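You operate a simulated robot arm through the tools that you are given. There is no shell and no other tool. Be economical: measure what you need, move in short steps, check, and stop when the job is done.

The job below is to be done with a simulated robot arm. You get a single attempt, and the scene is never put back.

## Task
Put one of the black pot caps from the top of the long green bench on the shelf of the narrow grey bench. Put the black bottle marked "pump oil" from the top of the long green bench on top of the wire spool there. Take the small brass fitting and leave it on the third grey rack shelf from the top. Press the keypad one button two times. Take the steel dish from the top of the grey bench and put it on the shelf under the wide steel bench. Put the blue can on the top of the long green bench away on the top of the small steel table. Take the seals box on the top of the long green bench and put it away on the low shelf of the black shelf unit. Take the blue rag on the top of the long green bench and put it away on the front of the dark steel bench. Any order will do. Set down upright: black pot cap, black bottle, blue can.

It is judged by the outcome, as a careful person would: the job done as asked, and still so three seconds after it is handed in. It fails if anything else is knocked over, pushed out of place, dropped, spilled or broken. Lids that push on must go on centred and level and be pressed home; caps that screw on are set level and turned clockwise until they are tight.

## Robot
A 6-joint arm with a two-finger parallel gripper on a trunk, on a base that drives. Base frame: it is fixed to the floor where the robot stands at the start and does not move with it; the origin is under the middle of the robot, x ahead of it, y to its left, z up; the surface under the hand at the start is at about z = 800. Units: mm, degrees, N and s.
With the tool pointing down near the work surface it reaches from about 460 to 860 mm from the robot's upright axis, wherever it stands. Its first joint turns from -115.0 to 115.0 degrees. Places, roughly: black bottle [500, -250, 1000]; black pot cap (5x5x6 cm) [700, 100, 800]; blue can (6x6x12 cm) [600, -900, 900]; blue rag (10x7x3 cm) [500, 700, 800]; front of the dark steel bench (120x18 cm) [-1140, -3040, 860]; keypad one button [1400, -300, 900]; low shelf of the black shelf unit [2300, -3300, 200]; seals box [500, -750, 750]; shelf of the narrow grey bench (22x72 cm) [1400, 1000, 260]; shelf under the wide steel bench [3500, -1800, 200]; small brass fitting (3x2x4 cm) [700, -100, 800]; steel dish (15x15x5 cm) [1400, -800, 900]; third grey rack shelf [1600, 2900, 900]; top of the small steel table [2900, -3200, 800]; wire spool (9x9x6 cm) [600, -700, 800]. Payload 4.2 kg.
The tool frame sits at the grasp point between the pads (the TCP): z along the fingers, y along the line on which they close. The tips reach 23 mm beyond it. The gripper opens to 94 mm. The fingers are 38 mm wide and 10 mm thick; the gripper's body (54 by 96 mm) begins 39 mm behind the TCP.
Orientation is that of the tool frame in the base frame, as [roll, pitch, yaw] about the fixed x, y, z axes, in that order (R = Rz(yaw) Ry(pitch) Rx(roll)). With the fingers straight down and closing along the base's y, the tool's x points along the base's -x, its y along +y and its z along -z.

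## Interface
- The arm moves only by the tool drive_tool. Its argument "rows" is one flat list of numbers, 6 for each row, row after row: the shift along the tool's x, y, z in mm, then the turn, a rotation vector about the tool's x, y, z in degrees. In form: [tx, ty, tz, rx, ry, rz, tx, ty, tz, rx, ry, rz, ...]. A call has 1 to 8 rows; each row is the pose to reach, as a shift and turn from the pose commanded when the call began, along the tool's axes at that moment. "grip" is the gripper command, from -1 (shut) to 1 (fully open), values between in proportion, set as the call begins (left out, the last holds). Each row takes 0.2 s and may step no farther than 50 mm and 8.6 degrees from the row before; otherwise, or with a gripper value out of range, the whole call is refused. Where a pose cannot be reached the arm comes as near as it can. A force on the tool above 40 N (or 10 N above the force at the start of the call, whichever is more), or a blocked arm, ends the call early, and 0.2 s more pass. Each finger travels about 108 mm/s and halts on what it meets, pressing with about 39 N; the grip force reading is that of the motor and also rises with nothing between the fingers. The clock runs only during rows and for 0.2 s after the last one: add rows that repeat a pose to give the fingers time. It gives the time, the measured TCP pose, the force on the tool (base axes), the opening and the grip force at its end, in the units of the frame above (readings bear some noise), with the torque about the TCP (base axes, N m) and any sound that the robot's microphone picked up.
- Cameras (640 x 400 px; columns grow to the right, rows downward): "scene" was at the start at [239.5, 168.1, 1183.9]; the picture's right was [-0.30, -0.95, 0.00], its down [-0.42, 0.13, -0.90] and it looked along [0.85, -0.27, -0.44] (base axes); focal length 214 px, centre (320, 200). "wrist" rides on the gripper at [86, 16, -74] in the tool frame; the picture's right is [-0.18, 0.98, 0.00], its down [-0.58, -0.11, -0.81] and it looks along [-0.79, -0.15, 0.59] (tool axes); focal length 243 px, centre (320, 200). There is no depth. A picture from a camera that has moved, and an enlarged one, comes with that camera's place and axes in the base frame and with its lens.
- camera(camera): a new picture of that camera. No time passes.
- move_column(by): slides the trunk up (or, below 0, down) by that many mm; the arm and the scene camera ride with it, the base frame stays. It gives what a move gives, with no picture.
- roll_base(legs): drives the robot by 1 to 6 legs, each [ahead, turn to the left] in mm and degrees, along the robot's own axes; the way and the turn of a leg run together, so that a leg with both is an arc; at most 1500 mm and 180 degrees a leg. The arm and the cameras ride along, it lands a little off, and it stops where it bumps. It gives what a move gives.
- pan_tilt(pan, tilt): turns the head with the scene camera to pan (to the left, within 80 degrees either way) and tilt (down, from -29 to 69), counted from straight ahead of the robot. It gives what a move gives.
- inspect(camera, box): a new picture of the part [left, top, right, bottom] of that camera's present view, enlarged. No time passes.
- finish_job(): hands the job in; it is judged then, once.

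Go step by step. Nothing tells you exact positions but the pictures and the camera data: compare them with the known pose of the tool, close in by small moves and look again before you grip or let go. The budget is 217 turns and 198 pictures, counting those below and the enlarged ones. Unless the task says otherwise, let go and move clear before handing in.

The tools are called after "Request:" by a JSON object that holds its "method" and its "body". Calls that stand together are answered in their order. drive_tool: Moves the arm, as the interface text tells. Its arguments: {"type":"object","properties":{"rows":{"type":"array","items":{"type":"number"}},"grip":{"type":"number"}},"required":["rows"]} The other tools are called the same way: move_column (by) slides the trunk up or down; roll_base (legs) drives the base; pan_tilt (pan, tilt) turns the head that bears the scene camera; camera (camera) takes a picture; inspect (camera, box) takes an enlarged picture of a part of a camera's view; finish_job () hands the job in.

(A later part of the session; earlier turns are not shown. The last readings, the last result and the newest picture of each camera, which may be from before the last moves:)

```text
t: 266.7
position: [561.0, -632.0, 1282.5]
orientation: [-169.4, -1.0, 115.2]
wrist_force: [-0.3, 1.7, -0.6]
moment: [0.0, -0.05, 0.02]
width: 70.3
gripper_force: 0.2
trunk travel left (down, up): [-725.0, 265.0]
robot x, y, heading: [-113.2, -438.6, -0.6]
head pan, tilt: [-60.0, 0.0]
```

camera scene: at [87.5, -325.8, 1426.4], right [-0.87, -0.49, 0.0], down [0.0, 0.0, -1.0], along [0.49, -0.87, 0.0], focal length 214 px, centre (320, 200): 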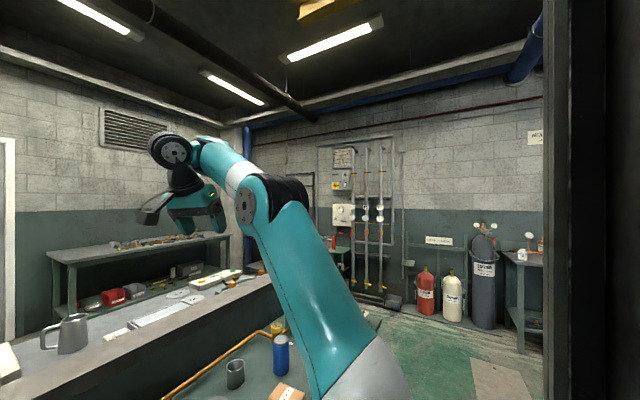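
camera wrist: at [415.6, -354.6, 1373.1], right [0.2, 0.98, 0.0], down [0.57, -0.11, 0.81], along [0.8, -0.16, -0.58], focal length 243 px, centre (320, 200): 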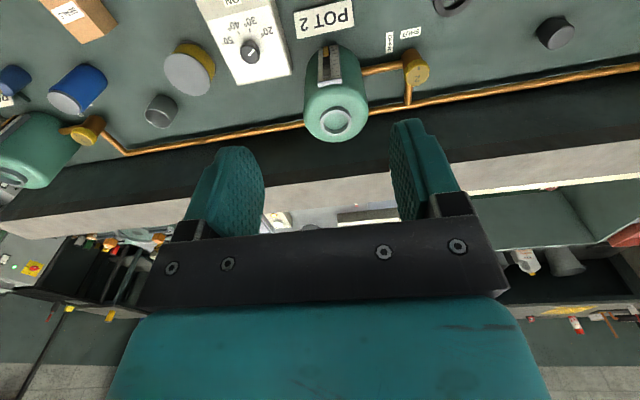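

Leaning back is allowed, so the wrist yaw joint has apparently turned half a revolution. I'll swing the lean direction back→left→forward (clockwise) to unwind it.

Request:
{"method": "drive_tool", "body": {"rows": [0, 0, 0, -0.15, 1.56, 8.36, 0, 0, 0, -0.3, 3.1, 16.7, 0, 0, 0, -0.45, 4.7, 25.1, 0, 0, 0, -0.6, 6.2, 33.4, 0, 0, 0, -0.75, 7.8, 41.8, 0, 0, 0, -0.9, 9.4, 50.1, 0, 0, 0, -1.05, 10.9, 58.5, 0, 0, 0, -1.2, 12.5, 66.9]}}

Request:
{"method": "camera", "body": {"camera": "scene"}}

```text
t: 268.5
position: [560.2, -632.9, 1281.7]
orientation: [-169.5, -1.1, 47.1]
wrist_force: [-0.6, -0.6, 0.4]
moment: [-0.02, -0.01, 0.01]
width: 70.5
gripper_force: 0.1
trunk travel left (down, up): [-725.0, 265.0]
robot x, y, heading: [-109.2, -441.3, -0.7]
head pan, tilt: [-60.0, 0.0]
```

```text
104 pictures are left
camera scene: at [87.6, -324.9, 1426.3], right [-0.87, -0.49, 0.0], down [0.0, 0.0, -1.0], along [0.49, -0.87, 0.0], focal length 214 px, centre (320, 200)
```

scene: 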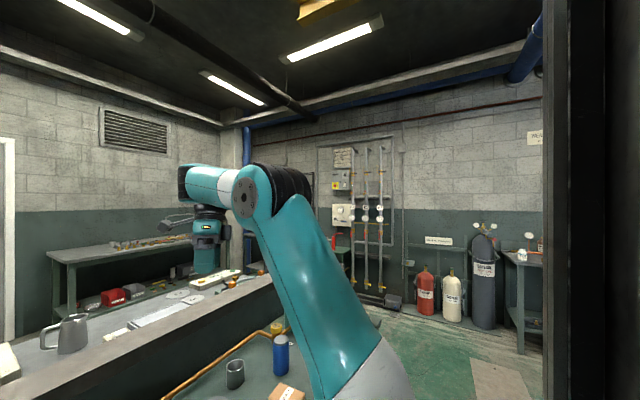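

It rotates freely. Continue the swing.

Request:
{"method": "drive_tool", "body": {"rows": [0, 0, 0, -0.15, 1.56, 8.36, 0, 0, 0, -0.3, 3.1, 16.7, 0, 0, 0, -0.45, 4.7, 25.1, 0, 0, 0, -0.6, 6.2, 33.4, 0, 0, 0, -0.75, 7.8, 41.8, 0, 0, 0, -0.9, 9.4, 50.1, 0, 0, 0, -1.05, 10.9, 58.5, 0, 0, 0, -1.2, 12.5, 66.9]}}

Request:
{"method": "drive_tool", "body": {"rows": [0, 0, 0, -0.15, 1.56, 8.36, 0, 0, 0, -0.3, 3.1, 16.7, 0, 0, 0, -0.45, 4.7, 25.1, 0, 0, 0, -0.6, 6.2, 33.4, 0, 0, 0, -0.75, 7.8, 41.8]}}

Request:
{"method": "camera", "body": {"camera": "scene"}}

```text
t: 270.3
position: [568.6, -636.2, 1296.2]
orientation: [-169.5, -1.0, -21.0]
wrist_force: [0.7, -1.0, 0.1]
moment: [0.0, 0.04, 0.01]
width: 70.4
gripper_force: 0.0
out of reach, approached as far as the arm can: row 7, 8
trunk travel left (down, up): [-725.0, 265.0]
robot x, y, heading: [-108.5, -437.2, -0.4]
head pan, tilt: [-60.0, 0.0]
```

```text
t: 271.5
position: [584.1, -641.3, 1316.9]
orientation: [-169.6, -1.0, -63.5]
wrist_force: [-0.1, -0.2, -0.5]
moment: [0.03, -0.01, 0.0]
width: 70.5
gripper_force: 0.1
out of reach, approached as far as the arm can: row 1, 2, 3, 4, 5
trunk travel left (down, up): [-725.0, 265.0]
robot x, y, heading: [-111.3, -439.9, -0.7]
head pan, tilt: [-60.0, 0.0]
```

```text
103 pictures are left
camera scene: at [87.7, -325.0, 1426.3], right [-0.87, -0.49, 0.0], down [0.0, 0.0, -1.0], along [0.49, -0.87, 0.0], focal length 214 px, centre (320, 200)
```

scene: 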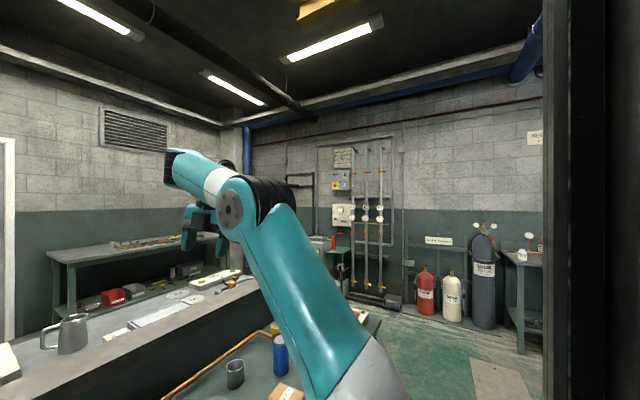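

That swing hit a limit, but suggests a route: go to the left-leaning pose, roll through vertical to a right lean, then swing that lean forward. First swing back to the left lean.

Request:
{"method": "drive_tool", "body": {"rows": [0, 0, 0, 0.15, -1.56, -8.36, 0, 0, 0, 0.3, -3.1, -16.7, 0, 0, 0, 0.45, -4.7, -25.1, 0, 0, 0, 0.6, -6.2, -33.4, 0, 0, 0, 0.75, -7.8, -41.8, 0, 0, 0, 0.9, -9.4, -50.1, 0, 0, 0, 1.05, -10.9, -58.5, 0, 0, 0, 1.2, -12.5, -66.9]}}

Request:
{"method": "drive_tool", "body": {"rows": [0, 0, 0, 0.15, -1.56, -8.36, 0, 0, 0, 0.3, -3.1, -16.7, 0, 0, 0, 0.37, -3.9, -21, 0, 0, 0, 0.37, -3.9, -21]}}

```text
t: 273.3
position: [584.6, -641.7, 1316.3]
orientation: [-169.4, -1.1, 4.8]
wrist_force: [-0.1, 0.5, 0.1]
moment: [0.0, 0.0, 0.02]
width: 70.5
gripper_force: 0.0
trunk travel left (down, up): [-725.0, 265.0]
robot x, y, heading: [-109.9, -441.9, -0.5]
head pan, tilt: [-60.0, 0.0]
```

```text
t: 274.3
position: [584.7, -641.1, 1316.3]
orientation: [-169.5, -1.1, 26.1]
wrist_force: [0.3, 0.2, 0.0]
moment: [-0.02, 0.02, 0.01]
width: 70.3
gripper_force: 0.1
trunk travel left (down, up): [-725.0, 265.0]
robot x, y, heading: [-109.0, -442.4, -0.6]
head pan, tilt: [-60.0, 0.0]
```

Request:
{"method": "drive_tool", "body": {"rows": [0, 0, 0, -7, 0, 0, 0, 0, 0, -14, 0, 0, 0, 0, 0, -22, 0, 0]}}

Request:
{"method": "camera", "body": {"camera": "scene"}}

```text
t: 275.1
position: [582.8, -631.3, 1325.9]
orientation: [178.0, -3.1, 26.2]
wrist_force: [0.4, -0.3, -0.2]
moment: [0.09, 0.02, 0.04]
width: 70.4
gripper_force: 0.1
out of reach, approached as far as the arm can: row 2, 3
trunk travel left (down, up): [-725.0, 265.0]
robot x, y, heading: [-110.9, -440.8, -0.6]
head pan, tilt: [-60.0, 0.0]
```

```text
102 pictures are left
camera scene: at [87.9, -325.5, 1426.4], right [-0.87, -0.49, 0.0], down [0.0, 0.0, -1.0], along [0.49, -0.87, 0.0], focal length 214 px, centre (320, 200)
```

scene: 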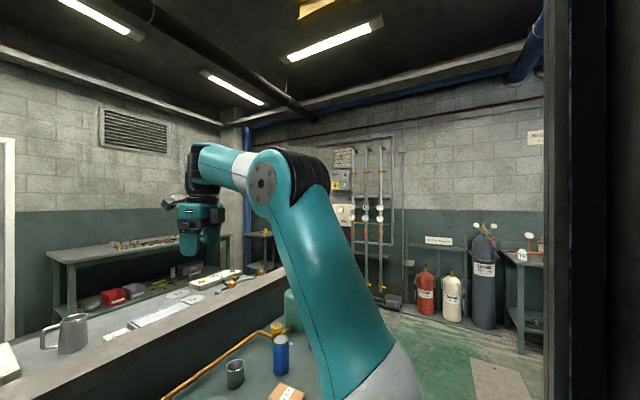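

Request:
{"method": "drive_tool", "body": {"rows": [0, 0, 0, 6, 1.5, 0, 0, 0, 0, 12.5, 3, 0]}}

Request:
{"method": "drive_tool", "body": {"rows": [0, 0, 0, 0.15, -1.56, -8.36, 0, 0, 0, 0.3, -3.1, -16.7, 0, 0, 0, 0.45, -4.7, -25.1, 0, 0, 0, 0.6, -6.2, -33.4, 0, 0, 0, 0.75, -7.8, -41.8, 0, 0, 0, 0.9, -9.4, -50.1, 0, 0, 0, 1.05, -10.9, -58.5, 0, 0, 0, 1.2, -12.5, -66.9]}}

Request:
{"method": "drive_tool", "body": {"rows": [0, 0, 0, 0.15, -1.56, -8.36, 0, 0, 0, 0.3, -3.1, -16.7, 0, 0, 0, 0.45, -4.7, -25.1, 0, 0, 0, 0.6, -6.2, -33.4, 0, 0, 0, 0.75, -7.8, -41.8, 0, 0, 0, 0.9, -9.4, -50.1, 0, 0, 0, 1.05, -10.9, -58.5, 0, 0, 0, 1.2, -12.5, -66.9]}}

Request:
{"method": "drive_tool", "body": {"rows": [0, 0, 0, 0.15, -1.56, -8.36, 0, 0, 0, 0.3, -3.1, -16.7, 0, 0, 0, 0.45, -4.7, -25.1, 0, 0, 0, 0.6, -6.2, -33.4, 0, 0, 0, 0.75, -7.8, -41.8, 0, 0, 0, 0.9, -9.4, -50.1, 0, 0, 0, 1.05, -10.9, -58.5, 0, 0, 0, 1.2, -12.5, -66.9]}}

Request:
{"method": "camera", "body": {"camera": "scene"}}

```text
t: 275.7
position: [583.2, -630.1, 1326.8]
orientation: [-169.4, -6.1, 26.0]
wrist_force: [-0.7, -0.5, -0.8]
moment: [-0.01, -0.03, -0.01]
width: 70.4
gripper_force: 0.1
trunk travel left (down, up): [-725.0, 265.0]
robot x, y, heading: [-113.2, -440.6, -0.7]
head pan, tilt: [-60.0, 0.0]
```

```text
t: 277.5
position: [583.3, -630.5, 1326.7]
orientation: [-174.1, -2.8, 94.2]
wrist_force: [0.1, 0.4, 0.3]
moment: [-0.02, 0.03, 0.01]
width: 70.3
gripper_force: 0.0
trunk travel left (down, up): [-725.0, 265.0]
robot x, y, heading: [-109.4, -438.4, -0.5]
head pan, tilt: [-60.0, 0.0]
```

```text
t: 279.3
position: [582.2, -631.9, 1326.3]
orientation: [-172.8, 2.6, 162.1]
wrist_force: [-0.7, 0.1, -0.3]
moment: [0.02, 0.03, -0.02]
width: 70.4
gripper_force: 0.0
trunk travel left (down, up): [-725.0, 265.0]
robot x, y, heading: [-111.1, -440.0, -0.6]
head pan, tilt: [-60.0, 0.0]
```

```text
t: 281.1
position: [587.1, -632.7, 1333.4]
orientation: [-167.5, 3.5, -129.7]
wrist_force: [0.5, -0.4, -0.1]
moment: [-0.01, -0.03, -0.03]
width: 70.4
gripper_force: 0.1
out of reach, approached as far as the arm can: row 7, 8
trunk travel left (down, up): [-725.0, 265.0]
robot x, y, heading: [-109.4, -437.3, -0.5]
head pan, tilt: [-60.0, 0.0]
```

```text
101 pictures are left
camera scene: at [87.7, -324.9, 1426.3], right [-0.87, -0.49, 0.0], down [0.0, 0.0, -1.0], along [0.49, -0.87, 0.0], focal length 214 px, centre (320, 200)
```

scene: 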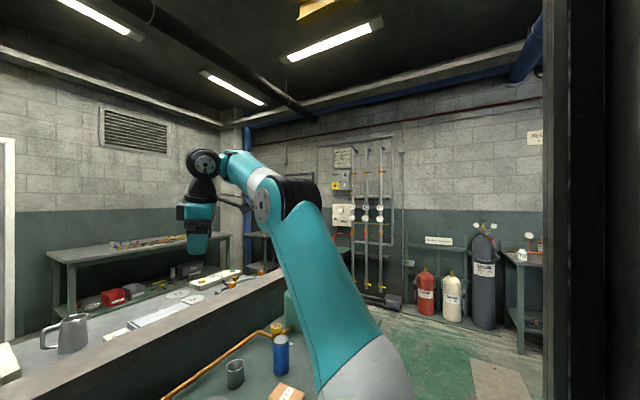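

Lean azimuth is free only through the back side, so I need to pass straight through the singular point in one large in-plane step. Swing back to the back-lean first.

Request:
{"method": "drive_tool", "body": {"rows": [0, 0, 0, 0.52, 1.84, 8.28, 0, 0, 0, 1.04, 3.7, 16.6, 0, 0, 0, 1.56, 5.5, 24.8, 0, 0, 0, 2.1, 7.4, 33.1, 0, 0, 0, 2.6, 9.2, 41.4, 0, 0, 0, 3.1, 11, 49.7, 0, 0, 0, 3.6, 12.9, 58, 0, 0, 0, 4.2, 14.7, 66.2]}}

Request:
{"method": "drive_tool", "body": {"rows": [0, 0, 0, 0.52, 1.84, 8.28, 0, 0, 0, 1.04, 3.7, 16.6, 0, 0, 0, 1.56, 5.5, 24.8, 0, 0, 0, 2.1, 7.4, 33.1, 0, 0, 0, 2.6, 9.2, 41.4, 0, 0, 0, 3.1, 11, 49.7, 0, 0, 0, 3.6, 12.9, 58, 0, 0, 0, 4.2, 14.7, 66.2]}}

Request:
{"method": "camera", "body": {"camera": "scene"}}

```text
t: 282.9
position: [588.0, -632.9, 1333.8]
orientation: [-167.5, 3.6, 162.1]
wrist_force: [0.8, 0.3, 0.0]
moment: [-0.01, 0.0, 0.03]
width: 70.8
gripper_force: 0.0
trunk travel left (down, up): [-725.0, 265.0]
robot x, y, heading: [-112.2, -440.8, -0.7]
head pan, tilt: [-60.0, 0.0]
```

```text
t: 284.7
position: [587.0, -633.0, 1333.1]
orientation: [-167.6, 3.6, 94.2]
wrist_force: [0.3, -0.8, 0.5]
moment: [0.01, 0.02, 0.02]
width: 70.5
gripper_force: 0.2
trunk travel left (down, up): [-725.0, 265.0]
robot x, y, heading: [-111.7, -439.7, -0.9]
head pan, tilt: [-60.0, 0.0]
```

```text
100 pictures are left
camera scene: at [87.6, -324.9, 1426.3], right [-0.87, -0.49, 0.0], down [0.0, 0.0, -1.0], along [0.49, -0.87, 0.0], focal length 214 px, centre (320, 200)
```

scene: 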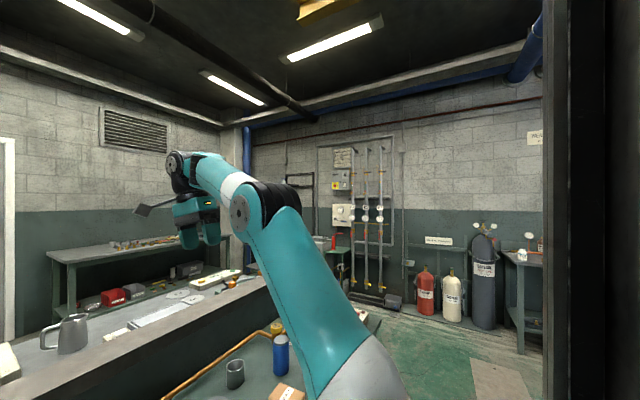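

Now step straight through in the arm's plane with maximal steps.

Request:
{"method": "drive_tool", "body": {"rows": [0, 0, 0, -8.2, 2.3, 0, 0, 0, 0, -16.4, 4.6, 0, 0, 0, 0, -24.6, 6.9, 0]}}

Request:
{"method": "camera", "body": {"camera": "scene"}}

```text
t: 285.5
position: [589.3, -636.9, 1336.1]
orientation: [170.7, -2.4, 94.5]
wrist_force: [-1.5, -0.6, -0.6]
moment: [0.03, -0.07, 0.01]
width: 70.4
gripper_force: 0.0
out of reach, approached as far as the arm can: row 3
trunk travel left (down, up): [-725.0, 265.0]
robot x, y, heading: [-111.0, -440.7, -0.6]
head pan, tilt: [-60.0, 0.0]
```

```text
99 pictures are left
camera scene: at [87.2, -325.3, 1426.4], right [-0.87, -0.49, 0.0], down [0.0, 0.0, -1.0], along [0.49, -0.87, 0.0], focal length 214 px, centre (320, 200)
```

scene: 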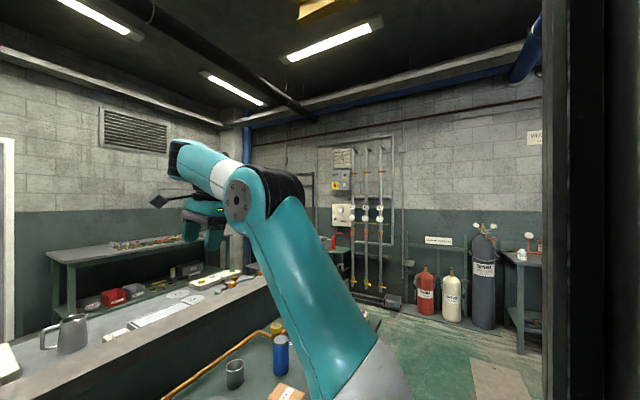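

The arm's plane actually points slightly right here, so my step missed the center. I'll center the tool laterally in front of the robot so the plane is exactly straight ahead, leaning back.

Request:
{"method": "drive_tool", "body": {"rows": [0, 0, 0, 8, -2.2, 0, 0, 0, 0, 16, -4.4, 0, 0, 0, 0, 24, -6.6, 0]}}

Request:
{"method": "drive_tool", "body": {"rows": [0, 0, 0, 0, 0, 0]}}

```text
t: 286.3
position: [583.2, -635.1, 1328.3]
orientation: [-165.2, 4.1, 94.5]
wrist_force: [0.2, -0.4, 0.3]
moment: [0.0, 0.0, 0.03]
width: 70.4
gripper_force: 0.0
out of reach, approached as far as the arm can: row 3
trunk travel left (down, up): [-725.0, 265.0]
robot x, y, heading: [-111.6, -442.9, -0.4]
head pan, tilt: [-60.0, 0.0]
```

```text
t: 286.7
position: [582.9, -635.2, 1327.2]
orientation: [-165.1, 3.9, 94.5]
wrist_force: [-0.4, 0.0, -0.4]
moment: [-0.02, 0.02, 0.01]
width: 70.5
gripper_force: 0.0
trunk travel left (down, up): [-725.0, 265.0]
robot x, y, heading: [-110.9, -443.3, -0.6]
head pan, tilt: [-60.0, 0.0]
```

Request:
{"method": "drive_tool", "body": {"rows": [40, -11, 8, 0, -0.8, 1, 80, -21, 17, 0, -1.6, 2, 120, -32, 25, 0, -2.4, 3, 160, -42, 34, 0, -3.2, 4, 200, -53, 42, 0, -4, 5]}}

Request:
{"method": "camera", "body": {"camera": "scene"}}

```text
t: 287.9
position: [506.2, -442.4, 1287.0]
orientation: [-165.5, 9.1, 90.5]
wrist_force: [0.8, -0.2, -0.2]
moment: [0.01, 0.01, -0.01]
width: 70.4
gripper_force: 0.0
trunk travel left (down, up): [-725.0, 265.0]
robot x, y, heading: [-113.6, -440.1, -0.8]
head pan, tilt: [-60.0, 0.0]
```

```text
98 pictures are left
camera scene: at [87.8, -325.4, 1426.3], right [-0.87, -0.49, 0.0], down [0.0, 0.0, -1.0], along [0.49, -0.87, 0.0], focal length 214 px, centre (320, 200)
```

scene: 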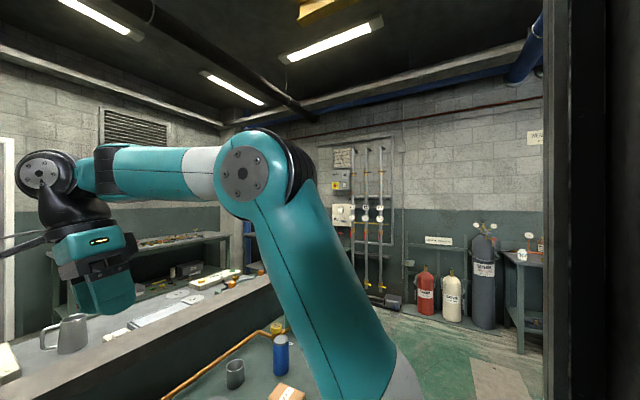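

Request:
{"method": "drive_tool", "body": {"rows": [0, 0, 0, 0, 4.5, 0, 0, 0, 0, 0, 9.1, 0]}}

```text
t: 288.5
position: [506.4, -442.5, 1287.2]
orientation: [-165.7, 0.4, 88.5]
wrist_force: [-0.9, -1.4, 0.3]
moment: [0.03, -0.01, -0.01]
width: 70.3
gripper_force: 0.1
trunk travel left (down, up): [-725.0, 265.0]
robot x, y, heading: [-112.5, -439.6, -0.7]
head pan, tilt: [-60.0, 0.0]
```

Request:
{"method": "drive_tool", "body": {"rows": [0, 0, 0, -8.5, 0, 0, 0, 0, 0, -17, 0, 0, 0, 0, 0, -25.5, 0, 0]}}

Request:
{"method": "camera", "body": {"camera": "scene"}}

```text
t: 289.3
position: [530.6, -432.4, 1345.2]
orientation: [169.0, 0.5, 88.3]
wrist_force: [0.5, -0.5, -0.1]
moment: [-0.03, 0.02, 0.0]
width: 70.5
gripper_force: 0.1
out of reach, approached as far as the arm can: row 2, 3
trunk travel left (down, up): [-725.0, 265.0]
robot x, y, heading: [-110.3, -438.8, -0.4]
head pan, tilt: [-60.0, 0.0]
```

```text
97 pictures are left
camera scene: at [88.0, -325.0, 1426.2], right [-0.87, -0.49, 0.0], down [0.0, 0.0, -1.0], along [0.49, -0.87, 0.0], focal length 214 px, centre (320, 200)
```

scene: 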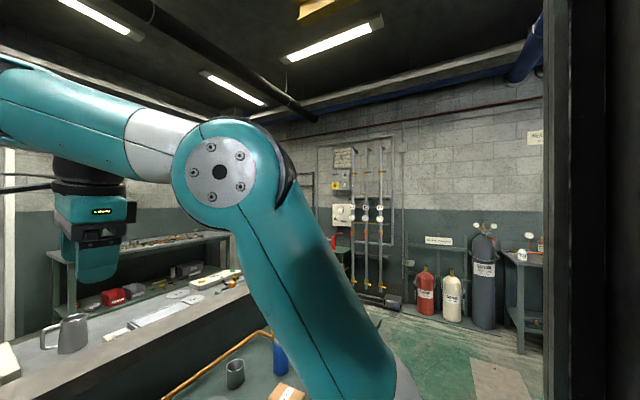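

I'll now use the joint's own stop: from this stuck pose, lean in the direction the wrist stub points (back-right), which should carry it through to the good branch.

Request:
{"method": "drive_tool", "body": {"rows": [0, 0, 0, 2.8, -6, 0, 0, 0, 0, 5.6, -12, 0, 0, 0, 0, 8.5, -18, 0]}}

Request:
{"method": "camera", "body": {"camera": "scene"}}

```text
t: 290.1
position: [504.2, -455.3, 1273.9]
orientation: [176.7, 18.0, 86.2]
wrist_force: [-1.0, -0.3, -0.7]
moment: [0.04, -0.01, -0.01]
width: 70.4
gripper_force: 0.0
out of reach, approached as far as the arm can: row 1, 2, 3
trunk travel left (down, up): [-725.0, 265.0]
robot x, y, heading: [-112.3, -441.9, -0.6]
head pan, tilt: [-60.0, 0.0]
```

```text
96 pictures are left
camera scene: at [87.5, -324.8, 1426.4], right [-0.87, -0.49, 0.0], down [0.0, 0.0, -1.0], along [0.49, -0.87, 0.0], focal length 214 px, centre (320, 200)
```

scene: 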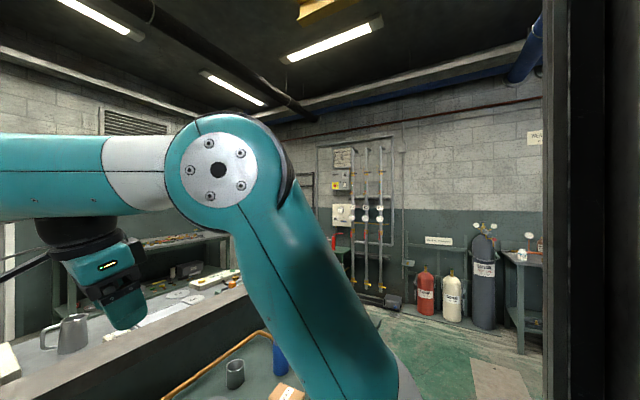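

Request:
{"method": "drive_tool", "body": {"rows": [0, 0, 0, -2.63, 0.47, -8.07, 0, 0, 0, -5.26, 0.94, -16.1, 0, 0, 0, -7.9, 1.4, -24.2, 0, 0, 0, -10.5, 1.9, -32.3, 0, 0, 0, -13.1, 2.3, -40.3, 0, 0, 0, -15.8, 2.8, -48.4, 0, 0, 0, -18.4, 3.3, -56.5, 0, 0, 0, -21, 3.8, -64.6]}}

Request:
{"method": "camera", "body": {"camera": "scene"}}

```text
t: 291.9
position: [505.9, -455.4, 1271.9]
orientation: [176.9, 17.6, 154.3]
wrist_force: [-0.2, 0.5, 0.7]
moment: [-0.01, 0.01, 0.0]
width: 70.5
gripper_force: 0.1
trunk travel left (down, up): [-725.0, 265.0]
robot x, y, heading: [-109.5, -439.6, -0.7]
head pan, tilt: [-60.0, 0.0]
```

```text
95 pictures are left
camera scene: at [87.7, -324.8, 1426.3], right [-0.87, -0.49, 0.0], down [0.0, 0.0, -1.0], along [0.49, -0.87, 0.0], focal length 214 px, centre (320, 200)
```

scene: 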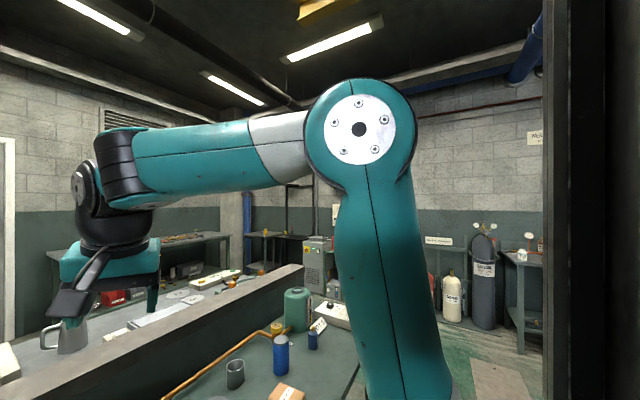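

Excellent — the arm is back in the good branch (forearm sloping down). Extend outward and lower, keeping away from the close-and-high zone.

Request:
{"method": "drive_tool", "body": {"rows": [4, 17, 32, 0, 0, 0, 7, 33, 64, 0, 0, 0, 10, 50, 96, 0, 0, 0, 13, 66, 127, 0, 0, 0]}}

Request:
{"method": "drive_tool", "body": {"rows": [0, 0, 0, 2.15, -5.1, -6.4, 0, 0, 0, 4.3, -10.1, -12.7, 0, 0, 0, 6.4, -15.2, -19.1, 0, 0, 0, 6.4, -15.2, -26.5]}}

```text
t: 292.9
position: [559.2, -399.0, 1149.8]
orientation: [176.9, 17.7, 154.2]
wrist_force: [-1.1, 0.0, 0.3]
moment: [0.02, -0.01, 0.03]
width: 70.5
gripper_force: 0.0
trunk travel left (down, up): [-725.0, 265.0]
robot x, y, heading: [-111.4, -441.1, -0.5]
head pan, tilt: [-60.0, 0.0]
```

```text
t: 293.9
position: [560.3, -399.7, 1150.7]
orientation: [-163.6, 30.1, -175.1]
wrist_force: [-1.3, -0.5, -1.1]
moment: [0.01, 0.0, -0.01]
width: 70.5
gripper_force: 0.0
trunk travel left (down, up): [-725.0, 265.0]
robot x, y, heading: [-114.2, -439.1, -0.5]
head pan, tilt: [-60.0, 0.0]
```

Wrong sign on that correction; level it properly.

Request:
{"method": "drive_tool", "body": {"rows": [0, 0, 0, -3.7, 7.6, 0, 0, 0, 0, -7.4, 15.2, 0, 0, 0, 0, -11.1, 22.9, 0, 0, 0, 0, -14.8, 30.5, 0]}}

Request:
{"method": "camera", "body": {"camera": "wrist"}}

```text
t: 294.9
position: [560.8, -399.1, 1151.7]
orientation: [179.9, -0.1, -179.5]
wrist_force: [-0.6, -0.3, 0.4]
moment: [0.01, -0.04, -0.02]
width: 70.5
gripper_force: 0.0
trunk travel left (down, up): [-725.0, 265.0]
robot x, y, heading: [-111.0, -440.6, -0.4]
head pan, tilt: [-60.0, 0.0]
```

```text
94 pictures are left
camera wrist: at [473.4, -385.0, 1226.4], right [0.18, 0.98, 0.0], down [0.58, -0.11, 0.8], along [0.79, -0.14, -0.59], focal length 243 px, centre (320, 200)
```

wrist: 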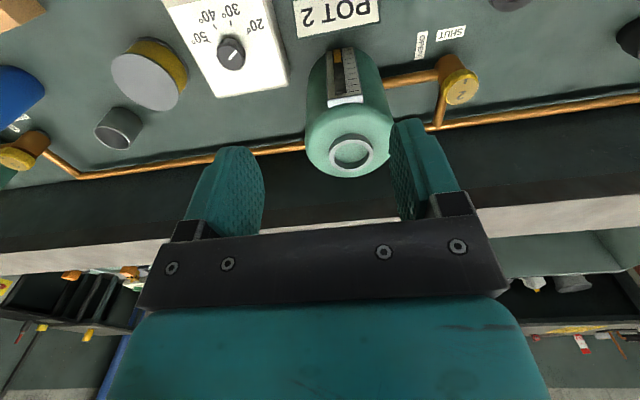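

Tool is vertical in the good posture. Now approach the pump-oil bottle's cap at (446, -400).

Request:
{"method": "drive_tool", "body": {"rows": [0, 0, 40, 0, 0, 0, 30, 0, 70, 0, 0, 0, 72, 0, 85, 0, 0, 0, 115, -1, 100, 0, 0, 0], "grip": 0.4}}

Request:
{"method": "camera", "body": {"camera": "wrist"}}

Request:
{"method": "pan_tilt", "body": {"pan": -20, "tilt": 40}}

Request:
{"method": "camera", "body": {"camera": "scene"}}

```text
t: 295.9
position: [444.1, -402.4, 1053.6]
orientation: [179.8, 0.0, -179.4]
wrist_force: [1.3, 0.5, 0.0]
moment: [-0.02, 0.01, -0.04]
width: 65.8
gripper_force: 0.0
trunk travel left (down, up): [-725.0, 265.0]
robot x, y, heading: [-109.3, -437.5, -0.7]
head pan, tilt: [-60.0, 0.0]
```

```text
93 pictures are left
camera wrist: at [357.3, -387.5, 1128.1], right [0.18, 0.98, 0.0], down [0.58, -0.11, 0.81], along [0.79, -0.14, -0.59], focal length 243 px, centre (320, 200)
```

wrist: 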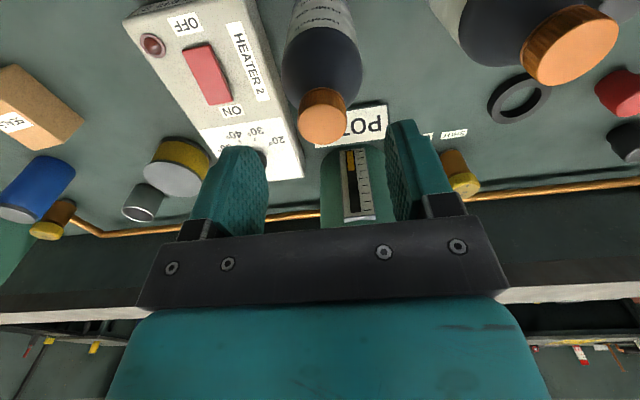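

```text
t: 297.0
position: [445.7, -402.2, 1053.4]
orientation: [179.9, 0.0, -179.6]
wrist_force: [0.5, -0.8, -0.3]
moment: [0.0, 0.0, -0.01]
width: 66.0
gripper_force: 0.0
trunk travel left (down, up): [-725.0, 265.0]
robot x, y, heading: [-108.6, -443.5, -0.6]
head pan, tilt: [-20.0, 40.0]
```

```text
92 pictures are left
camera scene: at [123.0, -276.4, 1362.7], right [-0.35, -0.94, 0.0], down [-0.6, 0.23, -0.77], along [0.72, -0.27, -0.64], focal length 214 px, centre (320, 200)
```

scene: 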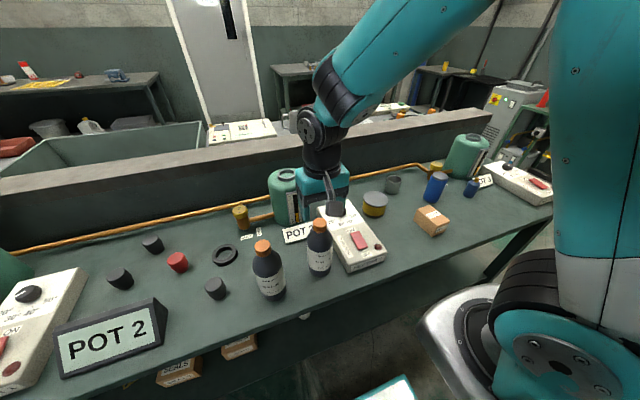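

Aligned within ~6 mm. Lower over the cap.

Request:
{"method": "drive_tool", "body": {"rows": [-6, 1, 25, 0, 0, 0, -6, 1, 50, 0, 0, 0, -6, 1, 70, 0, 0, 0]}}

Request:
{"method": "inspect", "body": {"camera": "wrist", "box": [200, 60, 440, 210]}}

```text
t: 297.8
position: [451.1, -401.9, 981.7]
orientation: [179.9, 0.0, -179.5]
wrist_force: [-0.3, -0.5, 0.2]
moment: [-0.01, 0.0, 0.01]
width: 65.9
gripper_force: 0.1
trunk travel left (down, up): [-725.0, 265.0]
robot x, y, heading: [-110.3, -442.4, -0.4]
head pan, tilt: [-20.0, 40.0]
```

```text
2.67 times, centred on (320, 135) of wrist
camera zoom: at [363.5, -386.4, 1056.9], right [0.18, 0.98, 0.0], down [0.58, -0.11, 0.81], along [0.79, -0.14, -0.59], focal length 647 px, centre (320, 373)
```

zoom: 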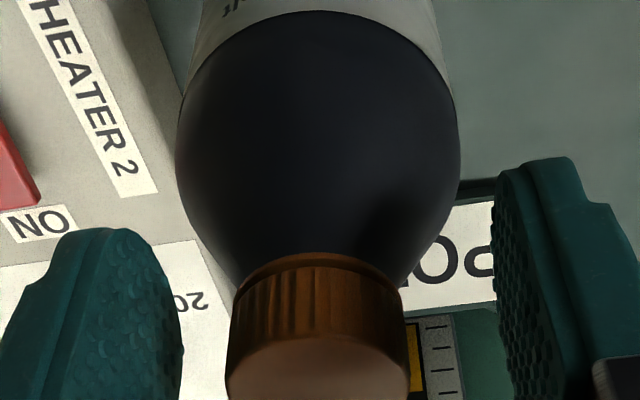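

Cap is between the fingers. Close and lift a bit.

Request:
{"method": "drive_tool", "body": {"rows": [0, 0, 0, 0, 0, 0, 0, 0, 0, 0, 0, 0, 0, 0, 0, 0, 0, 0], "grip": -1}}

Request:
{"method": "drive_tool", "body": {"rows": [0, 0, -10, 0, 0, 0, 0, 0, -30, 0, 0, 0, 0, 0, -70, 0, 0, 0, 0, 0, -110, 0, 0, 0]}}

Request:
{"method": "camera", "body": {"camera": "scene"}}

```text
t: 298.6
position: [451.4, -402.0, 982.9]
orientation: [179.9, 0.0, -179.6]
wrist_force: [0.8, -2.7, 13.2]
moment: [-0.11, -0.11, 0.01]
width: 34.4
gripper_force: 39.3
trunk travel left (down, up): [-725.0, 265.0]
robot x, y, heading: [-112.9, -442.4, -0.6]
head pan, tilt: [-20.0, 40.0]
```

```text
t: 299.6
position: [450.8, -399.1, 1093.5]
orientation: [179.9, -0.1, -179.5]
wrist_force: [0.2, -0.4, -5.4]
moment: [-0.01, 0.02, -0.01]
width: 33.2
gripper_force: 39.0
trunk travel left (down, up): [-725.0, 265.0]
robot x, y, heading: [-109.9, -442.1, -0.5]
head pan, tilt: [-20.0, 40.0]
```

```text
90 pictures are left
camera scene: at [123.5, -276.3, 1362.4], right [-0.35, -0.94, 0.0], down [-0.6, 0.23, -0.77], along [0.72, -0.27, -0.64], focal length 214 px, centre (320, 200)
```

scene: 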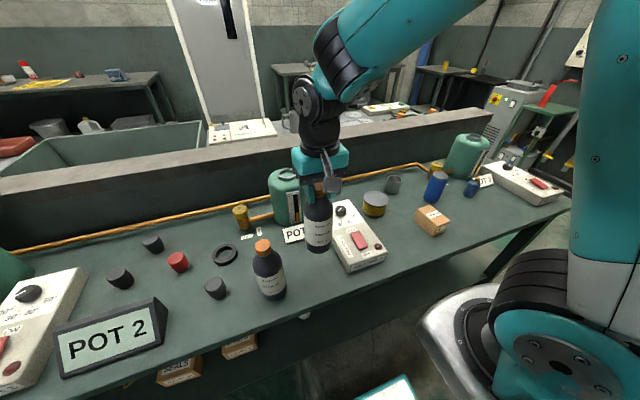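

Bottle is held. Carry it above the spool.

Request:
{"method": "drive_tool", "body": {"rows": [-22, -35, -20, 0, 0, 0, -43, -71, -20, 0, 0, 0, -65, -106, -20, 0, 0, 0, -87, -141, -20, 0, 0, 0, -108, -177, -20, 0, 0, 0, -130, -212, -20, 0, 0, 0, -152, -247, -20, 0, 0, 0, -175, -281, -20, 0, 0, 0]}}

Request:
{"method": "camera", "body": {"camera": "wrist"}}

Request:
{"method": "inspect", "body": {"camera": "scene", "box": [300, 120, 460, 220]}}

```text
t: 301.4
position: [627.0, -681.1, 1109.8]
orientation: [179.9, -0.1, -179.7]
wrist_force: [-0.6, 1.9, -4.6]
moment: [0.04, 0.04, 0.0]
width: 33.1
gripper_force: 38.5
trunk travel left (down, up): [-725.0, 265.0]
robot x, y, heading: [-107.7, -440.4, -0.4]
head pan, tilt: [-20.0, 40.0]
```

```text
89 pictures are left
camera wrist: at [539.9, -665.4, 1184.6], right [0.18, 0.98, 0.0], down [0.58, -0.11, 0.81], along [0.79, -0.14, -0.59], focal length 243 px, centre (320, 200)
```

wrist: 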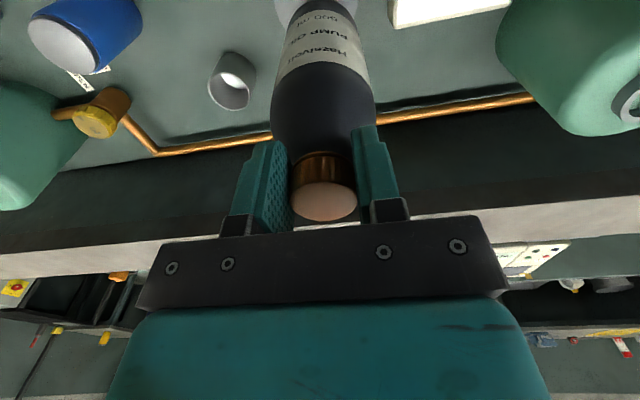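

```text
4.00 times, centred on (380, 170) of scene
camera zoom: at [122.8, -276.1, 1362.6], right [-0.35, -0.94, 0.0], down [-0.6, 0.23, -0.77], along [0.72, -0.27, -0.64], focal length 858 px, centre (80, 320)
```

zoom: 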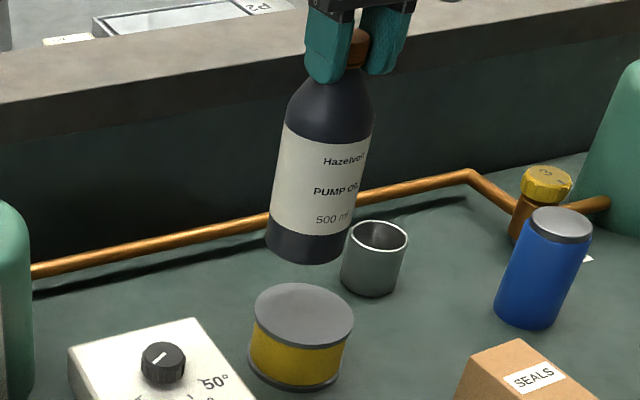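

Nearly aligned; shift ~8 mm and lower to just above the spool, then check.

Request:
{"method": "drive_tool", "body": {"rows": [8, -3, 20, 0, 0, 0, 8, -3, 40, 0, 0, 0, 8, -3, 52, 0, 0, 0]}}

Request:
{"method": "inspect", "body": {"camera": "scene", "box": [300, 130, 460, 230]}}

Request:
{"method": "pan_tilt", "body": {"pan": -60, "tilt": 45}}

Request:
{"method": "camera", "body": {"camera": "scene"}}

```text
t: 302.2
position: [619.3, -683.7, 1056.9]
orientation: [179.8, 0.0, -179.7]
wrist_force: [-0.1, -1.1, -4.7]
moment: [-0.02, 0.04, 0.0]
width: 33.2
gripper_force: 39.1
trunk travel left (down, up): [-725.0, 265.0]
robot x, y, heading: [-106.4, -439.2, -0.6]
head pan, tilt: [-20.0, 40.0]
```

```text
4.00 times, centred on (380, 180) of scene
camera zoom: at [123.1, -276.5, 1362.6], right [-0.35, -0.94, 0.0], down [-0.6, 0.23, -0.77], along [0.72, -0.27, -0.64], focal length 858 px, centre (80, 280)
```

zoom: 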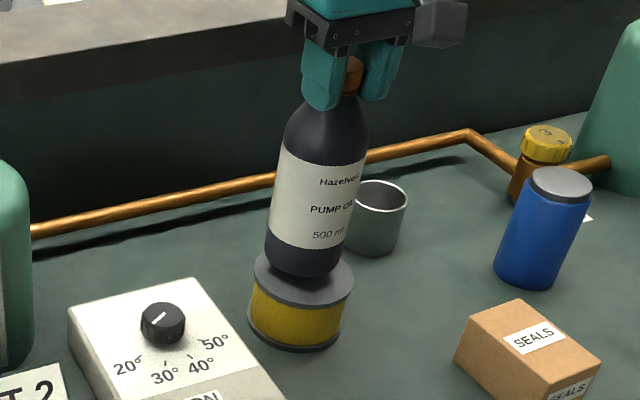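

```text
t: 303.2
position: [620.0, -683.1, 1058.3]
orientation: [179.9, -0.1, -179.6]
wrist_force: [0.3, 0.6, -5.0]
moment: [-0.01, 0.05, -0.02]
width: 33.1
gripper_force: 38.7
trunk travel left (down, up): [-725.0, 265.0]
robot x, y, heading: [-111.1, -440.1, -0.7]
head pan, tilt: [-60.0, 45.0]
```

```text
86 pictures are left
camera scene: at [83.6, -317.4, 1355.3], right [-0.87, -0.49, 0.0], down [-0.35, 0.62, -0.71], along [0.35, -0.62, -0.71], focal length 214 px, centre (320, 200)
```

scene: 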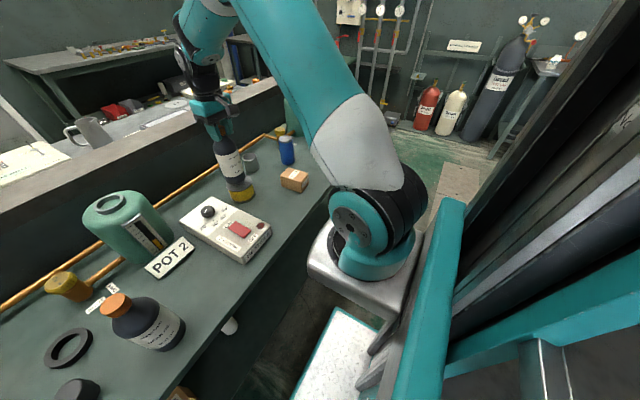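

Move 8 mm toward me, then lower the last bit until contact.

Request:
{"method": "drive_tool", "body": {"rows": [8, 0, 5, 0, 0, 0, 8, 0, 9, 0, 0, 0, 8, 0, 11, 0, 0, 0]}}

Request:
{"method": "pan_tilt", "body": {"pan": -20, "tilt": 40}}

Request:
{"method": "inspect", "body": {"camera": "scene", "box": [340, 170, 420, 220]}}

```text
t: 304.1
position: [611.6, -682.6, 1047.4]
orientation: [179.9, -0.1, -179.5]
wrist_force: [0.3, -0.5, -5.9]
moment: [-0.03, 0.02, 0.0]
width: 33.2
gripper_force: 38.7
trunk travel left (down, up): [-725.0, 265.0]
robot x, y, heading: [-108.1, -441.6, -0.8]
head pan, tilt: [-60.0, 45.0]
```

```text
t: 305.1
position: [611.7, -682.8, 1046.3]
orientation: [180.0, -0.1, -179.5]
wrist_force: [0.0, 0.0, -4.0]
moment: [0.02, 0.06, 0.0]
width: 33.0
gripper_force: 39.6
trunk travel left (down, up): [-725.0, 265.0]
robot x, y, heading: [-111.9, -441.7, -0.8]
head pan, tilt: [-20.0, 40.0]
```

```text
8.00 times, centred on (380, 195) of scene
camera zoom: at [123.2, -276.6, 1362.6], right [-0.35, -0.94, 0.0], down [-0.6, 0.23, -0.77], along [0.72, -0.27, -0.64], focal length 1716 px, centre (-160, 240)
```

zoom: 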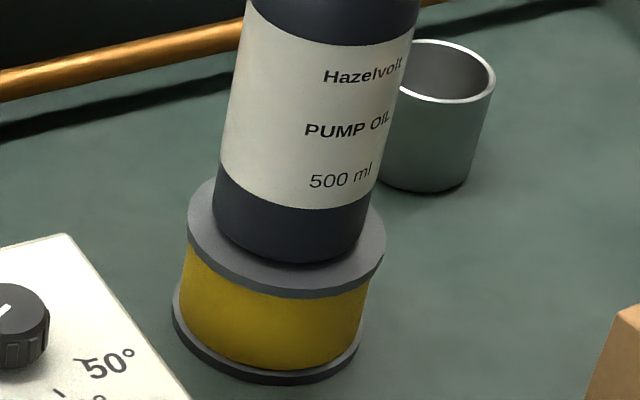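

Request:
{"method": "drive_tool", "body": {"rows": [4, 2, 0, 0, 0, 0, 4, 2, 2, 0, 0, 0, 4, 2, 4, 0, 0, 0]}}

Request:
{"method": "drive_tool", "body": {"rows": [0, 0, 1.5, 0, 0, 0]}}

```text
t: 305.9
position: [607.9, -680.4, 1043.7]
orientation: [179.9, 0.0, -179.6]
wrist_force: [-2.0, 1.4, 4.3]
moment: [0.05, 0.55, -0.08]
width: 33.2
gripper_force: 39.4
trunk travel left (down, up): [-725.0, 265.0]
robot x, y, heading: [-111.6, -438.6, -0.5]
head pan, tilt: [-20.0, 40.0]
```

```text
t: 306.3
position: [607.6, -680.9, 1044.3]
orientation: [180.0, 0.1, -179.6]
wrist_force: [-4.4, 2.0, 18.9]
moment: [-0.04, 0.98, -0.05]
width: 33.1
gripper_force: 39.1
trunk travel left (down, up): [-725.0, 265.0]
robot x, y, heading: [-111.2, -438.8, -0.6]
head pan, tilt: [-20.0, 40.0]
```

Contact on the spool. Relax slightly, check centering, then release.

Request:
{"method": "drive_tool", "body": {"rows": [0, 0, -1.2, 0, 0, 0]}}

Request:
{"method": "inspect", "body": {"camera": "scene", "box": [340, 130, 420, 220]}}

```text
t: 306.7
position: [608.1, -682.7, 1043.4]
orientation: [179.9, 0.2, -179.5]
wrist_force: [-2.5, 2.8, 16.2]
moment: [0.09, 0.47, 0.0]
width: 33.6
gripper_force: 38.9
trunk travel left (down, up): [-725.0, 265.0]
robot x, y, heading: [-110.2, -440.1, -0.7]
head pan, tilt: [-20.0, 40.0]
```

```text
4.44 times, centred on (380, 175) of scene
camera zoom: at [122.2, -276.0, 1362.8], right [-0.35, -0.94, 0.0], down [-0.6, 0.23, -0.77], along [0.72, -0.27, -0.64], focal length 953 px, centre (53, 311)
```

zoom: 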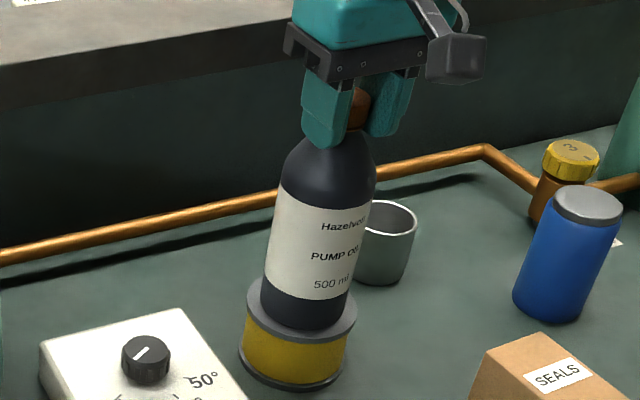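

Looks centered. Open and rise straight up.

Request:
{"method": "drive_tool", "body": {"rows": [0, 0, 0, 0, 0, 0, 0, 0, 0, 0, 0, 0], "grip": 0.3}}

Request:
{"method": "drive_tool", "body": {"rows": [0, 0, -25, 0, 0, 0, 0, 0, -60, 0, 0, 0, 0, 0, -100, 0, 0, 0]}}

Request:
{"method": "inspect", "body": {"camera": "scene", "box": [340, 130, 500, 230]}}

```text
t: 307.3
position: [608.6, -681.0, 1042.7]
orientation: [179.9, -0.2, -179.6]
wrist_force: [0.6, -0.6, 0.2]
moment: [0.01, 0.01, -0.01]
width: 60.9
gripper_force: 0.1
trunk travel left (down, up): [-725.0, 265.0]
robot x, y, heading: [-110.0, -439.9, -0.8]
head pan, tilt: [-20.0, 40.0]
```

```text
t: 308.1
position: [611.0, -682.0, 1142.3]
orientation: [179.8, -0.1, -179.6]
wrist_force: [0.5, 0.6, 0.0]
moment: [-0.01, 0.05, -0.03]
width: 61.0
gripper_force: 0.0
trunk travel left (down, up): [-725.0, 265.0]
robot x, y, heading: [-110.8, -441.6, -0.6]
head pan, tilt: [-20.0, 40.0]
```

```text
4.00 times, centred on (420, 180) of scene
camera zoom: at [123.3, -276.5, 1362.5], right [-0.35, -0.94, 0.0], down [-0.6, 0.23, -0.77], along [0.72, -0.27, -0.64], focal length 858 px, centre (-80, 280)
```

zoom: 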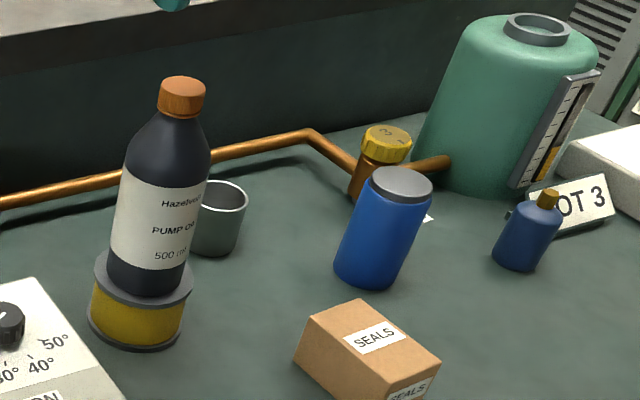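

Bottle done. Now shift the base right for the blue can.

Request:
{"method": "roll_base", "body": {"legs": [[-80, 0], [0, -89.5], [450, 0], [0, 90], [80, 0]]}}

Request:
{"method": "camera", "body": {"camera": "scene"}}

Request:
{"method": "camera", "body": {"camera": "wrist"}}

```text
t: 319.8
position: [614.9, -1110.4, 1141.1]
orientation: [179.9, 0.0, -178.7]
wrist_force: [-0.7, 0.1, -0.1]
moment: [0.05, 0.04, 0.01]
width: 61.0
gripper_force: 0.0
trunk travel left (down, up): [-725.0, 265.0]
robot x, y, heading: [-110.1, -881.3, 0.4]
head pan, tilt: [-20.0, 40.0]
```

```text
82 pictures are left
camera scene: at [122.0, -712.0, 1362.6], right [-0.34, -0.94, 0.0], down [-0.6, 0.22, -0.77], along [0.72, -0.26, -0.64], focal length 214 px, centre (320, 200)
```

scene: 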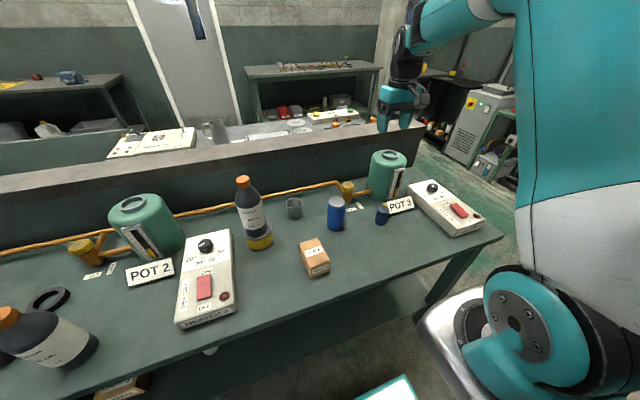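

```text
81 pictures are left
camera wrist: at [527.9, -1096.2, 1217.0], right [0.16, 0.99, 0.0], down [0.58, -0.1, 0.81], along [0.8, -0.13, -0.59], focal length 243 px, centre (320, 200)
```

wrist: 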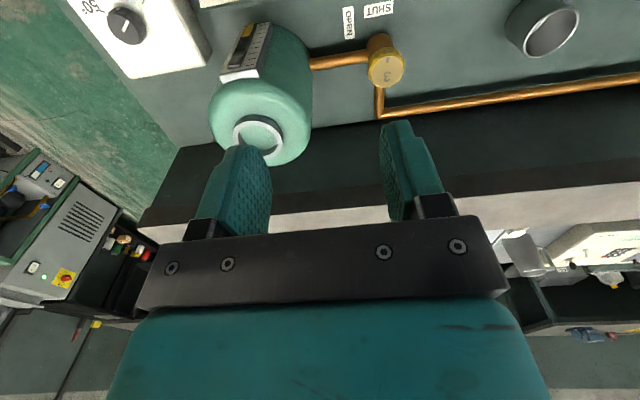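

The can is at ≈(597, -943), top ≈920. Move above it with the gripper fully open.

Request:
{"method": "drive_tool", "body": {"rows": [3, 40, 10, 0, 0, 0, 6, 80, 30, 0, 0, 0, 10, 120, 55, 0, 0, 0, 14, 155, 90, 0, 0, 0, 14, 167, 130, 0, 0, 0, 14, 167, 155, 0, 0, 0], "grip": 1}}

Request:
{"method": "camera", "body": {"camera": "wrist"}}

```text
t: 321.1
position: [596.7, -942.9, 986.3]
orientation: [179.9, -0.1, -178.7]
wrist_force: [-0.7, -0.3, 0.1]
moment: [0.0, -0.03, 0.01]
width: 94.1
gripper_force: 0.0
trunk travel left (down, up): [-725.0, 265.0]
robot x, y, heading: [-112.8, -881.5, 0.6]
head pan, tilt: [-20.0, 40.0]
```

```text
80 pictures are left
camera wrist: at [511.1, -928.2, 1061.1], right [0.16, 0.99, 0.0], down [0.58, -0.1, 0.81], along [0.79, -0.13, -0.59], focal length 243 px, centre (320, 200)
```

wrist: 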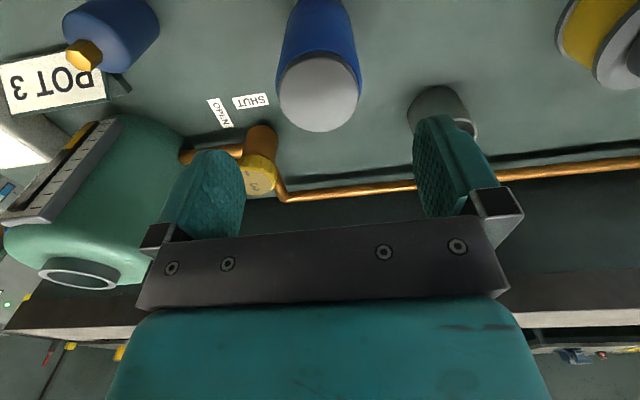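

Request:
{"method": "drive_tool", "body": {"rows": [6, 1, 35, 0, 0, 0, 6, 1, 70, 0, 0, 0, 6, 1, 96, 0, 0, 0]}}

Request:
{"method": "drive_tool", "body": {"rows": [0, 0, 0, 0, 0, 0, 0, 0, 0, 0, 0, 0, 0, 0, 0, 0, 0, 0], "grip": -1}}

Request:
{"method": "drive_tool", "body": {"rows": [0, 0, -15, 0, 0, 0, 0, 0, -55, 0, 0, 0, 0, 0, -100, 0, 0, 0, 0, 0, -145, 0, 0, 0, 0, 0, -190, 0, 0, 0]}}

Request:
{"method": "camera", "body": {"camera": "scene"}}

```text
t: 321.9
position: [589.9, -943.2, 892.7]
orientation: [179.9, 0.0, -178.8]
wrist_force: [0.3, -0.1, 0.0]
moment: [0.0, 0.0, 0.0]
width: 93.9
gripper_force: 0.1
trunk travel left (down, up): [-725.0, 265.0]
robot x, y, heading: [-104.0, -879.5, 0.2]
head pan, tilt: [-20.0, 40.0]
```

```text
t: 322.8
position: [590.3, -943.5, 893.6]
orientation: [179.9, -0.2, -178.8]
wrist_force: [0.4, 0.1, -0.4]
moment: [-0.02, 0.01, -0.02]
width: 59.1
gripper_force: 38.8
trunk travel left (down, up): [-725.0, 265.0]
robot x, y, heading: [-107.7, -885.1, 0.0]
head pan, tilt: [-20.0, 40.0]
```

```text
t: 323.9
position: [591.7, -943.0, 1082.5]
orientation: [179.9, -0.1, -178.7]
wrist_force: [0.3, 0.3, -2.6]
moment: [0.03, 0.09, 0.01]
width: 59.3
gripper_force: 39.7
trunk travel left (down, up): [-725.0, 265.0]
robot x, y, heading: [-107.3, -878.0, 0.0]
head pan, tilt: [-20.0, 40.0]
```

```text
79 pictures are left
camera scene: at [122.5, -711.9, 1362.5], right [-0.34, -0.94, 0.0], down [-0.6, 0.22, -0.77], along [0.72, -0.26, -0.64], focal length 214 px, centre (320, 200)
```

scene: 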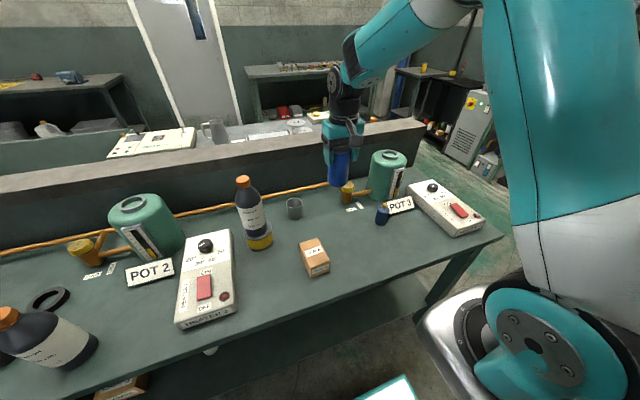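

Can is gripped. Raise a bit more and drive around to the small steel table.

Request:
{"method": "drive_tool", "body": {"rows": [0, 0, -35, 0, 0, 0, 0, 0, -65, 0, 0, 0]}}

Request:
{"method": "roll_base", "body": {"legs": [[-100, 0], [0, -90], [1130, 0], [0, 90], [1450, 0], [1400, 0]]}}

Request:
{"method": "roll_base", "body": {"legs": [[0, -90]]}}

Request:
{"method": "pan_tilt", "body": {"pan": 0, "tilt": 30}}

Request:
{"method": "camera", "body": {"camera": "scene"}}

```text
t: 324.6
position: [592.1, -941.2, 1147.7]
orientation: [179.9, -0.1, -178.7]
wrist_force: [1.4, -0.1, -3.0]
moment: [0.03, 0.03, -0.01]
width: 59.4
gripper_force: 38.8
trunk travel left (down, up): [-725.0, 265.0]
robot x, y, heading: [-111.4, -879.4, 0.3]
head pan, tilt: [-20.0, 40.0]
```

```text
t: 352.4
position: [3367.7, -2075.7, 1147.5]
orientation: [179.9, -0.1, -178.5]
wrist_force: [-0.5, 0.3, -2.7]
moment: [0.0, 0.03, -0.01]
width: 59.1
gripper_force: 38.8
trunk travel left (down, up): [-725.0, 265.0]
robot x, y, heading: [2663.2, -2017.6, 0.5]
head pan, tilt: [-20.0, 40.0]
```

```text
t: 356.7
position: [2587.9, -2716.1, 1148.7]
orientation: [179.9, -0.1, 90.0]
wrist_force: [-0.1, -0.2, -2.9]
moment: [0.08, 0.01, 0.01]
width: 59.4
gripper_force: 39.1
trunk travel left (down, up): [-725.0, 265.0]
robot x, y, heading: [2666.9, -2017.0, -91.1]
head pan, tilt: [-20.0, 40.0]
```

```text
t: 357.5
position: [2588.6, -2716.4, 1147.6]
orientation: [179.9, 0.0, 90.1]
wrist_force: [-0.2, -0.6, -2.5]
moment: [0.04, -0.03, 0.0]
width: 59.4
gripper_force: 39.1
trunk travel left (down, up): [-725.0, 265.0]
robot x, y, heading: [2665.1, -2017.3, -91.1]
head pan, tilt: [0.0, 30.0]
```

```text
78 pictures are left
camera scene: at [2855.8, -2262.4, 1377.9], right [-1.0, 0.02, 0.0], down [0.01, 0.5, -0.87], along [-0.02, -0.87, -0.5], focal length 214 px, centre (320, 200)
```

scene: 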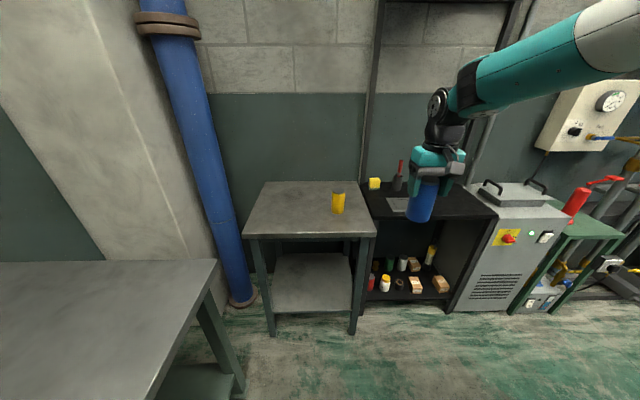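

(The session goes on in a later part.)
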